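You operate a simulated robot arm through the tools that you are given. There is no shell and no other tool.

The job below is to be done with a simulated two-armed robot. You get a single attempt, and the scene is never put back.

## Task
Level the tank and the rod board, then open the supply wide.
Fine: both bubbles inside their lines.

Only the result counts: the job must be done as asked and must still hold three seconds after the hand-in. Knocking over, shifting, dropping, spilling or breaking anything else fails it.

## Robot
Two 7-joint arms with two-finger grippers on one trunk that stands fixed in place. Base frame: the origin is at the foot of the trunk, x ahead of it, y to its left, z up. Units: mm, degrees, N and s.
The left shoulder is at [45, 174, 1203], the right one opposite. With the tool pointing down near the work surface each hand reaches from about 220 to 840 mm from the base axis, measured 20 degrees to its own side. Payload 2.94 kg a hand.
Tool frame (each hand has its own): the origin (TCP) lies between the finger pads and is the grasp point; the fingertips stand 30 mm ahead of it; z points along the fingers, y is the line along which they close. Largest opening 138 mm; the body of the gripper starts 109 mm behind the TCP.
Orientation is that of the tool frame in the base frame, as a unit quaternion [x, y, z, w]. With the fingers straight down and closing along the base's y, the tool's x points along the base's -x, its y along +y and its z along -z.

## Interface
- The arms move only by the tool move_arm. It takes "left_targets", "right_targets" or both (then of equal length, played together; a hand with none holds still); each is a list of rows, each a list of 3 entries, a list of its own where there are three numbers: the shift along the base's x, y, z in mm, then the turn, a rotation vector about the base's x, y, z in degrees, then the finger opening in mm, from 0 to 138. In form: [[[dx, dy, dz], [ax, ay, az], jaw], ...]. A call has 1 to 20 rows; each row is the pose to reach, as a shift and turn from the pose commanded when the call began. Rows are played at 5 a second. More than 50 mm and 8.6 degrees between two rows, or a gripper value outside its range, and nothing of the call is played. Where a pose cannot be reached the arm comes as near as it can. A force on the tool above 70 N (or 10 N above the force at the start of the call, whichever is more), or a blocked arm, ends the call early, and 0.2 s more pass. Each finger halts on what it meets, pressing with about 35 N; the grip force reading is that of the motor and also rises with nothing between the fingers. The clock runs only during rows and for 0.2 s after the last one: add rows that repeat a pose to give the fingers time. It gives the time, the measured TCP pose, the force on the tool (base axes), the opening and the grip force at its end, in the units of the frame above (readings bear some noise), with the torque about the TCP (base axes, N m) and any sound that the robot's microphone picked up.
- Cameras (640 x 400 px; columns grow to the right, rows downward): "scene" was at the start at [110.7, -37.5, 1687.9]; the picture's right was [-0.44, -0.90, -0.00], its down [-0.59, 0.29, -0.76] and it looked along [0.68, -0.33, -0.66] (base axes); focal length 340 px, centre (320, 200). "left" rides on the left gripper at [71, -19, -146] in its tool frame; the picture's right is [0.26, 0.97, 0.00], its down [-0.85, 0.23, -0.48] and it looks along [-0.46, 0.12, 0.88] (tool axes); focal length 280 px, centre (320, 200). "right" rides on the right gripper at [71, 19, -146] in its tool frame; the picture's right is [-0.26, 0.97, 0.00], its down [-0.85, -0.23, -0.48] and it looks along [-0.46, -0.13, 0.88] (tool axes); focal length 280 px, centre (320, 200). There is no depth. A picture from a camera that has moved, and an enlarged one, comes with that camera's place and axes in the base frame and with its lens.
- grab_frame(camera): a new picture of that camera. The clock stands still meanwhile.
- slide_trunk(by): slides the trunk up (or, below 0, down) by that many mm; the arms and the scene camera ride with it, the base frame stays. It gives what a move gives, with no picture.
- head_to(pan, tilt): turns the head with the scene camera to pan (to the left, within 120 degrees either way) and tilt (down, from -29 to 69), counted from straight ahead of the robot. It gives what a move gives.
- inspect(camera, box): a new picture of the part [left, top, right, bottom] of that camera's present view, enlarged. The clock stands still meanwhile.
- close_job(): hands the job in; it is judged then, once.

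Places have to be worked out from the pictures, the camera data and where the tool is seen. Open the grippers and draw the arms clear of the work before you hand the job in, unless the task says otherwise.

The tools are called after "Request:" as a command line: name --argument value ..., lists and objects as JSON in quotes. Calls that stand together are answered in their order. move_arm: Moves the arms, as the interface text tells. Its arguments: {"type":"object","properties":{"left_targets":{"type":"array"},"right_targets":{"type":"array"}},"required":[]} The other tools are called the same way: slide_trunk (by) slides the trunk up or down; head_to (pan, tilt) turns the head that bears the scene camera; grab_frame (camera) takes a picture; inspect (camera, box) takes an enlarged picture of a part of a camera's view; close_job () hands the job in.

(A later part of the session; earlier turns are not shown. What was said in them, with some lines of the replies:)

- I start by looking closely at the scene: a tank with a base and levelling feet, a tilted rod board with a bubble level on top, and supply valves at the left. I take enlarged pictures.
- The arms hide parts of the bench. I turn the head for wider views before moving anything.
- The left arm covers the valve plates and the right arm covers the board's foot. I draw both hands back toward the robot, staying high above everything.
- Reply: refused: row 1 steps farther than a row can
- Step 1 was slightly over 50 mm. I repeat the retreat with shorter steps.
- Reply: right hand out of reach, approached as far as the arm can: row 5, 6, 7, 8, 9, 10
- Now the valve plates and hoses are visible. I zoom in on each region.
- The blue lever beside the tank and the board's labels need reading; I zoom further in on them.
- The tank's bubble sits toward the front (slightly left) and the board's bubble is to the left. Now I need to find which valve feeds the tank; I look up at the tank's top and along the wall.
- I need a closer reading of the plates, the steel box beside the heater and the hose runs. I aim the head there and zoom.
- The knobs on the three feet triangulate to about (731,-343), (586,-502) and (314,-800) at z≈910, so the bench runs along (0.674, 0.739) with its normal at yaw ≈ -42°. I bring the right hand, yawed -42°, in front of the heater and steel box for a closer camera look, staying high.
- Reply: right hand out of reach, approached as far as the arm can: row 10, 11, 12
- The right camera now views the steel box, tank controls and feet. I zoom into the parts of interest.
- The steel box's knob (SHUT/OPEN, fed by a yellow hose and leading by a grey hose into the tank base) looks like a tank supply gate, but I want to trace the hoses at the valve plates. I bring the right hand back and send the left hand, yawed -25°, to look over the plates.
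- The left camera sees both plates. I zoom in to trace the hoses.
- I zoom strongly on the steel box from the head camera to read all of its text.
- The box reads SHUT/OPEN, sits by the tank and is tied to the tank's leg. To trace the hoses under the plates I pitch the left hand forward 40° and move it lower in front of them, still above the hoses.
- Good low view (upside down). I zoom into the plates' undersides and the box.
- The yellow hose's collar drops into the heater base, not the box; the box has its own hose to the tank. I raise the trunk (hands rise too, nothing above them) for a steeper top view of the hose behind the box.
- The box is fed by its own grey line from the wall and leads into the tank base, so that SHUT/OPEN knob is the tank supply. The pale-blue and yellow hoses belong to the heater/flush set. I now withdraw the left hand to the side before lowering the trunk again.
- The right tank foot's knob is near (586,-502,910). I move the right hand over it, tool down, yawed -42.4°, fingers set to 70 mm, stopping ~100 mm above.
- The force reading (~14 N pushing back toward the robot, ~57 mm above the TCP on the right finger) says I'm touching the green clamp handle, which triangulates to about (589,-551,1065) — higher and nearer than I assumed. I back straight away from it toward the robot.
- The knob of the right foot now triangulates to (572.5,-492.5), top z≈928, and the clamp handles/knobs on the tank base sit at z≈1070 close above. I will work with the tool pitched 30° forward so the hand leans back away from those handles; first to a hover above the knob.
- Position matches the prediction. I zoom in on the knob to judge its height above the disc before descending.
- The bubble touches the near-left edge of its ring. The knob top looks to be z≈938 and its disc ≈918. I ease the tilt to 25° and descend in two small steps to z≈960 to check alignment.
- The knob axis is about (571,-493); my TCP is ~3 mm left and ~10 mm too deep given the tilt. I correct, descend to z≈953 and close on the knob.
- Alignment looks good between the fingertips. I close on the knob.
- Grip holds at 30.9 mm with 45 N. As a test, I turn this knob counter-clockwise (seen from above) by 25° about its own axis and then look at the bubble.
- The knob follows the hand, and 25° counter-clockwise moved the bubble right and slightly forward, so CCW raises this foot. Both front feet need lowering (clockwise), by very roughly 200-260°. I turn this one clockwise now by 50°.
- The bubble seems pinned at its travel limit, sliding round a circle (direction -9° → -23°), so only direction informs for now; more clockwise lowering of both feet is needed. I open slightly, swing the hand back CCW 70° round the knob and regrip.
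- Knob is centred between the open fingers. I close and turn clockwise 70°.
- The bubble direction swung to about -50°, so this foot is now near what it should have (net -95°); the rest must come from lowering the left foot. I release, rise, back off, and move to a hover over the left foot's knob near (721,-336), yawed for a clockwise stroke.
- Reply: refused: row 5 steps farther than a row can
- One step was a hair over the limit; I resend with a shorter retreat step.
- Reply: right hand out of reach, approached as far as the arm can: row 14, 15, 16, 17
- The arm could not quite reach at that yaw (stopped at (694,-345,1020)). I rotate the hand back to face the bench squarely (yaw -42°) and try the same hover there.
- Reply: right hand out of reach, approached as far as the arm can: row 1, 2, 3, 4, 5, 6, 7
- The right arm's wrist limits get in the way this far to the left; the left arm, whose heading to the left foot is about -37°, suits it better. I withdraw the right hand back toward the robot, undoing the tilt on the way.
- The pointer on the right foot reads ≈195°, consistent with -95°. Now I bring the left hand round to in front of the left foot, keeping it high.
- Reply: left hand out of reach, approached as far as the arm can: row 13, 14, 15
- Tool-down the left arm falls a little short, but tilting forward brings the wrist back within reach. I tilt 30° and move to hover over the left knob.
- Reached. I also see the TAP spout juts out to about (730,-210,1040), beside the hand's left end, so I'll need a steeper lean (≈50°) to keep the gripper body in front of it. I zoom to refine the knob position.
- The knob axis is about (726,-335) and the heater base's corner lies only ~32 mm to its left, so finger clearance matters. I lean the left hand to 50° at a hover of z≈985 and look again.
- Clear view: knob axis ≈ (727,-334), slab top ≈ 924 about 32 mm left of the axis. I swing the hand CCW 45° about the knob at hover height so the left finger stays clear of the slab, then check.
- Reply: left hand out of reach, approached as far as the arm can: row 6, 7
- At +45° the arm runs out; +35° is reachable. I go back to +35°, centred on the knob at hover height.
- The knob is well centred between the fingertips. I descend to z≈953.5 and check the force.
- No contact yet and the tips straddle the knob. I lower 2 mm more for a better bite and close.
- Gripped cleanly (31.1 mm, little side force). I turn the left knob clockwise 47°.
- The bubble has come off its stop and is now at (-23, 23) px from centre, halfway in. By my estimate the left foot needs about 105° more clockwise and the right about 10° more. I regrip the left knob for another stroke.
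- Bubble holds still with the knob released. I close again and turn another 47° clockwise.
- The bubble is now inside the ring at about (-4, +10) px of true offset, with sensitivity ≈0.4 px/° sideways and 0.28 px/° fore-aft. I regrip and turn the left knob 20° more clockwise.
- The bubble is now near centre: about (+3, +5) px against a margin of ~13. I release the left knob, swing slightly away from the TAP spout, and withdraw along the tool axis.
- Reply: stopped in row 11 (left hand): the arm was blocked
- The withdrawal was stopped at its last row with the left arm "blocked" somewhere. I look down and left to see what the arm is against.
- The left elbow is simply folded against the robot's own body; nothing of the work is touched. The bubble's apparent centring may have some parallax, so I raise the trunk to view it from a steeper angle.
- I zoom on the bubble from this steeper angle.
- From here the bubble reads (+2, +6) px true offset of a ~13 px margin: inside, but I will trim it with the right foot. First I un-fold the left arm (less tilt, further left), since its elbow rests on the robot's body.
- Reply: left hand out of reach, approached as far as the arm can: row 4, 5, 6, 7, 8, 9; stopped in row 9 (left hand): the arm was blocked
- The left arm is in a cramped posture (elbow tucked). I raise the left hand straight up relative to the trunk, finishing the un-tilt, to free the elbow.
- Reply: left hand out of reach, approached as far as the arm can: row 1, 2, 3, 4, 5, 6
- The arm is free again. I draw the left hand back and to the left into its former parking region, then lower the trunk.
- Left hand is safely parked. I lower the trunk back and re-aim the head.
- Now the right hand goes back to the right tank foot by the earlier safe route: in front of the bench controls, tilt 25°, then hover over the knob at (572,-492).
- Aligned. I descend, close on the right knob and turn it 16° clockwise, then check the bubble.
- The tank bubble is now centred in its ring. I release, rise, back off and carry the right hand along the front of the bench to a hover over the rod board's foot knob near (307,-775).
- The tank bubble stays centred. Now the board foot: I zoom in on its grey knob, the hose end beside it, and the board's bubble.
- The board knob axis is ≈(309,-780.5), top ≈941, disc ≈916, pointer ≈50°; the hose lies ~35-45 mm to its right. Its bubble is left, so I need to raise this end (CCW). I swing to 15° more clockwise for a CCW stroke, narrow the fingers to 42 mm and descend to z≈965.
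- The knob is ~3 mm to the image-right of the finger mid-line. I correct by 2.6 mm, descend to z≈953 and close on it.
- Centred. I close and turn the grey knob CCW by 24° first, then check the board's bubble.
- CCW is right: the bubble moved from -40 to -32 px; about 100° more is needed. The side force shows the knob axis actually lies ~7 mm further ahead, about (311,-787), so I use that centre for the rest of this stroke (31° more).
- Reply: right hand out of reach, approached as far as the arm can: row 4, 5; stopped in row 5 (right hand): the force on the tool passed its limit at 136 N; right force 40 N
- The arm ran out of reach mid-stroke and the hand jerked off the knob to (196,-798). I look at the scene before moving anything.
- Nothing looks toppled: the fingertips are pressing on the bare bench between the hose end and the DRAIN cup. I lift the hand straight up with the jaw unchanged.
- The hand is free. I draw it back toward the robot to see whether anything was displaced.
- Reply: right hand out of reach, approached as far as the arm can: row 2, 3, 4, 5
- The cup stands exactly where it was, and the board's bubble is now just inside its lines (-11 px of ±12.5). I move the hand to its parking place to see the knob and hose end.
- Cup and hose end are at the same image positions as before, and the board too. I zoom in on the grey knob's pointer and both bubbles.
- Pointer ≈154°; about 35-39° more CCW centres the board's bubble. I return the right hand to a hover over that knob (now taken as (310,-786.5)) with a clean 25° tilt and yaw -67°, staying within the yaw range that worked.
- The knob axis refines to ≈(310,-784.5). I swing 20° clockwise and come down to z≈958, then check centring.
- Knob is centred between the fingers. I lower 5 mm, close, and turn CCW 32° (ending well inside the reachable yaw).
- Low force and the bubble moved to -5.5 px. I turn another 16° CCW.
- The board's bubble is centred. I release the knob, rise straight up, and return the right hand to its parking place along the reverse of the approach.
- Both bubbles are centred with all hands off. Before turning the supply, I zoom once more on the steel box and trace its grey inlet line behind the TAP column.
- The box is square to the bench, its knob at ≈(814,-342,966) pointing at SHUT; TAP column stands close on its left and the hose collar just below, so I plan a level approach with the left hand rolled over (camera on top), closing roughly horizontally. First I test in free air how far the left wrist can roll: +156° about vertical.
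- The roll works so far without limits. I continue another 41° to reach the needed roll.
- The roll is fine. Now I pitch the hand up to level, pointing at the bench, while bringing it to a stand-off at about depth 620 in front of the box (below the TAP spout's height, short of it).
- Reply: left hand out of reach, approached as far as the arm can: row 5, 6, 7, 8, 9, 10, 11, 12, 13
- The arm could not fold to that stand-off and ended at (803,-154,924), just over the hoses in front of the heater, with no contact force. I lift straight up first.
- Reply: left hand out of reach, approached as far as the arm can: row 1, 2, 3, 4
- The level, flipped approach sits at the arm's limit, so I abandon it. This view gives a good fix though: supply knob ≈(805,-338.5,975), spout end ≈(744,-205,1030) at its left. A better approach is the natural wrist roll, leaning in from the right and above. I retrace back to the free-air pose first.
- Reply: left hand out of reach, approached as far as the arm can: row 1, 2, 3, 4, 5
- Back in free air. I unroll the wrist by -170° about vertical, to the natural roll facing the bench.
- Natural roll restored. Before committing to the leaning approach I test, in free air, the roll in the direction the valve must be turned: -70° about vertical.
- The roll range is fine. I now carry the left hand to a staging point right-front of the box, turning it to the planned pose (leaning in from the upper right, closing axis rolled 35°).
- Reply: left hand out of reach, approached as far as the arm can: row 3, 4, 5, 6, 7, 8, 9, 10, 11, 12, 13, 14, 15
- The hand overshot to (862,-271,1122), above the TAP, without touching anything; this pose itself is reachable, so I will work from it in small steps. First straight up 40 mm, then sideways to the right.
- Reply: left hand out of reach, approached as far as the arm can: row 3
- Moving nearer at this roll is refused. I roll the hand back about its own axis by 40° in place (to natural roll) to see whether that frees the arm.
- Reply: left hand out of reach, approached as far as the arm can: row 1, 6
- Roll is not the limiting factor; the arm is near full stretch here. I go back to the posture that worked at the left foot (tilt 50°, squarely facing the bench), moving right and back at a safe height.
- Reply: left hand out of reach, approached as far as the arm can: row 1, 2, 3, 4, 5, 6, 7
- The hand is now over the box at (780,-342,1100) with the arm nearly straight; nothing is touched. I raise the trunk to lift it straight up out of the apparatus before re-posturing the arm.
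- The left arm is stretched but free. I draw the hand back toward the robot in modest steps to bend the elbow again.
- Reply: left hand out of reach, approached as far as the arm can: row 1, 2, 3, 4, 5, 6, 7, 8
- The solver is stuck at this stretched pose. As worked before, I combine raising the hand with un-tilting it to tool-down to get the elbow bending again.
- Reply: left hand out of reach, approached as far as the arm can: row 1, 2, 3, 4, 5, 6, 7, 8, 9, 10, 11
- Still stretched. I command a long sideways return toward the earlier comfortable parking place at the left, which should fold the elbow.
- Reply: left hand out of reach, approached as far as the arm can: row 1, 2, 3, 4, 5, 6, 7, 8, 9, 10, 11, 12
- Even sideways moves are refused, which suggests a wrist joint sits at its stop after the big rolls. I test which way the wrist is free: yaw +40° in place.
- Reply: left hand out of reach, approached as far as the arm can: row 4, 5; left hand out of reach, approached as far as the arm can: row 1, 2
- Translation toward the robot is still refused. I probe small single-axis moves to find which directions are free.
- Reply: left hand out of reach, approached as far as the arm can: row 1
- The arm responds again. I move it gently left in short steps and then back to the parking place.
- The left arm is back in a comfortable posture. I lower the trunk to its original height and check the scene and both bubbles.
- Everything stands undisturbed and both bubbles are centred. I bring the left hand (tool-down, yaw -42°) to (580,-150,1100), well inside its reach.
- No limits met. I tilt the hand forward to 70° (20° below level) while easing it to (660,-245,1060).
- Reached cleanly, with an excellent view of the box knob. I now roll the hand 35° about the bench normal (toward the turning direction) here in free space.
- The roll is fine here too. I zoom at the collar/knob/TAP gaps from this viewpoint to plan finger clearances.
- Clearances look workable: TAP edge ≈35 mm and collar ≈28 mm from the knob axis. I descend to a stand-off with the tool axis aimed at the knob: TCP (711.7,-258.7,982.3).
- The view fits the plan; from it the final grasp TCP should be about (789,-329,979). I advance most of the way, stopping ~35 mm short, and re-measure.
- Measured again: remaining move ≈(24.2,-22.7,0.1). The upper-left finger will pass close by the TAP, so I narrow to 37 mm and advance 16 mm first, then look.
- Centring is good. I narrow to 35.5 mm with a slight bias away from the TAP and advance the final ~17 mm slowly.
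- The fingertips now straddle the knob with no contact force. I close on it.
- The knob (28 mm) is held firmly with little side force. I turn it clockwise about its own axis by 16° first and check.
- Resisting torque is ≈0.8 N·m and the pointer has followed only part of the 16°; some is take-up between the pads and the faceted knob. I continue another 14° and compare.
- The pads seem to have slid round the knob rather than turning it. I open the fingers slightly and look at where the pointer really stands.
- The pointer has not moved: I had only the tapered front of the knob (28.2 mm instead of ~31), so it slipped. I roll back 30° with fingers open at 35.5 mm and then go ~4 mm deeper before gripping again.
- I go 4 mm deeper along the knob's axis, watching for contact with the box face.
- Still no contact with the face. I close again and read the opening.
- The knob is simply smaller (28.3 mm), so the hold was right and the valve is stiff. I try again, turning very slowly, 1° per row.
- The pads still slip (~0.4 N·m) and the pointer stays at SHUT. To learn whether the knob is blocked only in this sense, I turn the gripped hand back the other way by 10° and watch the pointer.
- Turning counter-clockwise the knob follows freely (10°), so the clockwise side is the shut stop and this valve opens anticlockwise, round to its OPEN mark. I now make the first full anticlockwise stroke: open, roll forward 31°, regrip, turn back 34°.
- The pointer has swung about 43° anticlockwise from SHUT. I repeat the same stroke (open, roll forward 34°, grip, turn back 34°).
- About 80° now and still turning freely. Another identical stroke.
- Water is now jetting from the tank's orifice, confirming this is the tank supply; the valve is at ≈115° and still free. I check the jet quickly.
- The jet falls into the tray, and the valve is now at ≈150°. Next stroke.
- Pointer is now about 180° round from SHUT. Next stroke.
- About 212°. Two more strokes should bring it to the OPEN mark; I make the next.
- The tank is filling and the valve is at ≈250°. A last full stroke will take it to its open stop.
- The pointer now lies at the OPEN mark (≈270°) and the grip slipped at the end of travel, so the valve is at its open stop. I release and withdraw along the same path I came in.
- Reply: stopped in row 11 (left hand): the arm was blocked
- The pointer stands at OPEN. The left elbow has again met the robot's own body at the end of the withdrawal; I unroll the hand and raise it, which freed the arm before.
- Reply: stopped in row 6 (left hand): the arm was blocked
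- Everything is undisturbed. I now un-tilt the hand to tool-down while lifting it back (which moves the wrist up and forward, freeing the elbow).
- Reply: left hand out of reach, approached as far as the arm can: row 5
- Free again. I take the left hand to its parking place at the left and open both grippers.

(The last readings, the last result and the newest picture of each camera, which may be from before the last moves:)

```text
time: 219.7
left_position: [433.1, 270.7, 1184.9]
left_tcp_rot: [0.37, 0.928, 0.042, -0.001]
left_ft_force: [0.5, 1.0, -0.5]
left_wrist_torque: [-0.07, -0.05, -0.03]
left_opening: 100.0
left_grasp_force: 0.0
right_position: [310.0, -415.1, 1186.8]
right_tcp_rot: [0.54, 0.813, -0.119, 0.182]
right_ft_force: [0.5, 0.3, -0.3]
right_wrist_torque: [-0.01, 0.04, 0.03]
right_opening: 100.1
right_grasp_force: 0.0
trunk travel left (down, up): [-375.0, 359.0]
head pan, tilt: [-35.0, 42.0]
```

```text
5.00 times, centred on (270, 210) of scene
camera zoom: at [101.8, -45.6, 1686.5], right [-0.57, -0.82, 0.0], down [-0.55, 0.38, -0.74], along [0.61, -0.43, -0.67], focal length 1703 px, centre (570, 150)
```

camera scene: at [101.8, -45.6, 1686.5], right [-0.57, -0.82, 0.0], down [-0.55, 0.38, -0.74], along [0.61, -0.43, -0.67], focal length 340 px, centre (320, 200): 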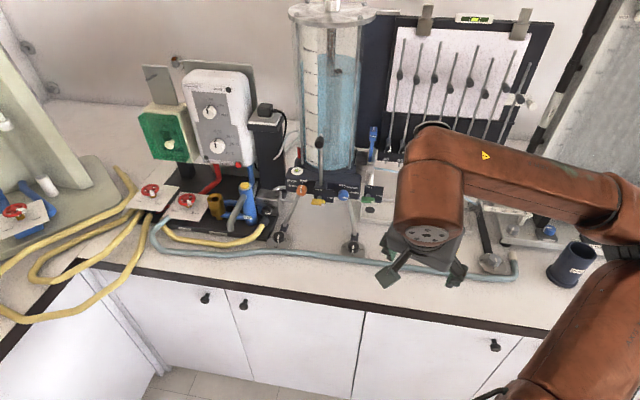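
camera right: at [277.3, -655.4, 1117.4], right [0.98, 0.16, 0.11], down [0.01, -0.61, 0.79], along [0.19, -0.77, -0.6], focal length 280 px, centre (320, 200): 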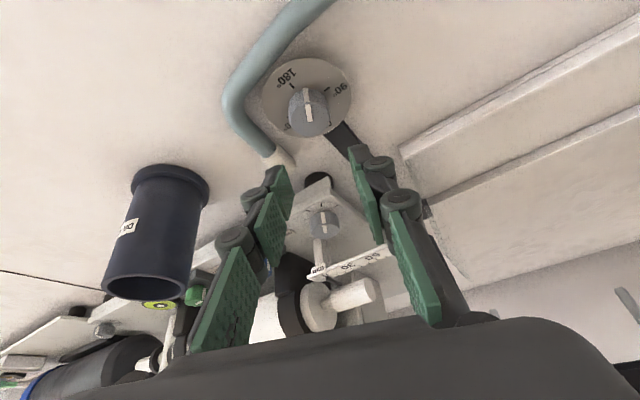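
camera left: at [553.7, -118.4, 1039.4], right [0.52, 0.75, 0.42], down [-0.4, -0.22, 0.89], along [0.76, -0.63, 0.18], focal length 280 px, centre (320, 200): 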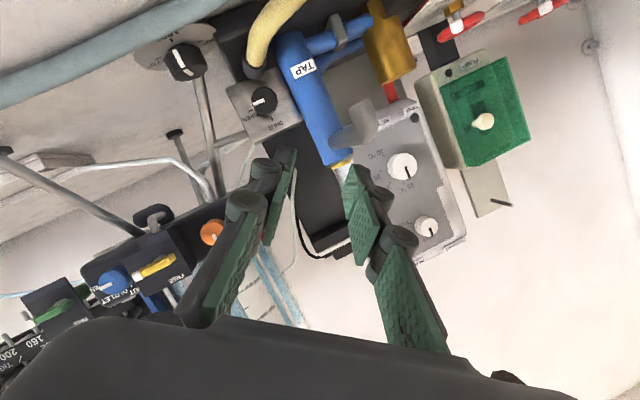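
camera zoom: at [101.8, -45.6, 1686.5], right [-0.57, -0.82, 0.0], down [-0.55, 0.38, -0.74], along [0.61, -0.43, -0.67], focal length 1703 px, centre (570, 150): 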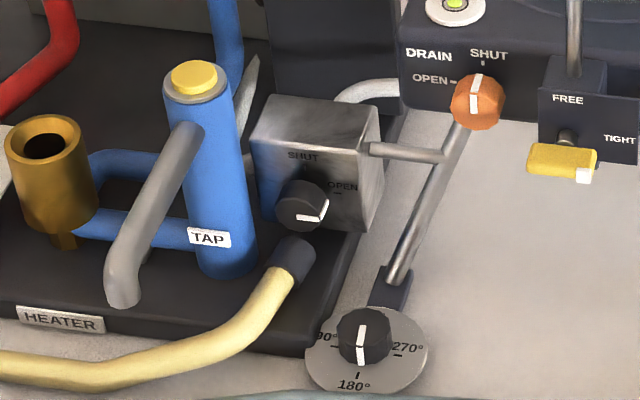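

Both bubbles sit inside their lines, the supply pointer is at OPEN with the tank filling and the jet running, nothing else has moved, and both arms are clear with grippers open. I hand the job in.

Request:
close_job

```text
The job is handed in.
```

I levelled the tank and the rod board and opened the supply fully, then handed the job in. The last pictures before hand-in showed both bubbles inside their lines.

- **Tank:** I lowered both front feet. The bubble ended near the centre of its ring.
- **Rod board:** I raised the right-hand foot, and the bubble ended midway between its two lines.
- **Supply:** I took the steel-box valve beside the tank to be the supply. Water started flowing as I turned it. It opens anticlockwise, about 270° round to its OPEN mark, and I turned it until it would go no further. The tank was still filling when I handed in. When I checked with the valve partly open, the jet was falling into the tray; the right arm hid it after that.

**Contacts during the work:**
- Early on, a finger pressed the green clamp handle with about 14 N. The handle still read TIGHT afterwards.
- While I was turning the board's foot, the right hand ran out of reach and jerked off the knob (136 N peak). It came to rest with its fingertips on the bare bench.
- After the jerk, the DRAIN cup, the hose end and the board were in the same places in the pictures as before.

Both grippers were open and both arms were parked clear of the bench at hand-in.
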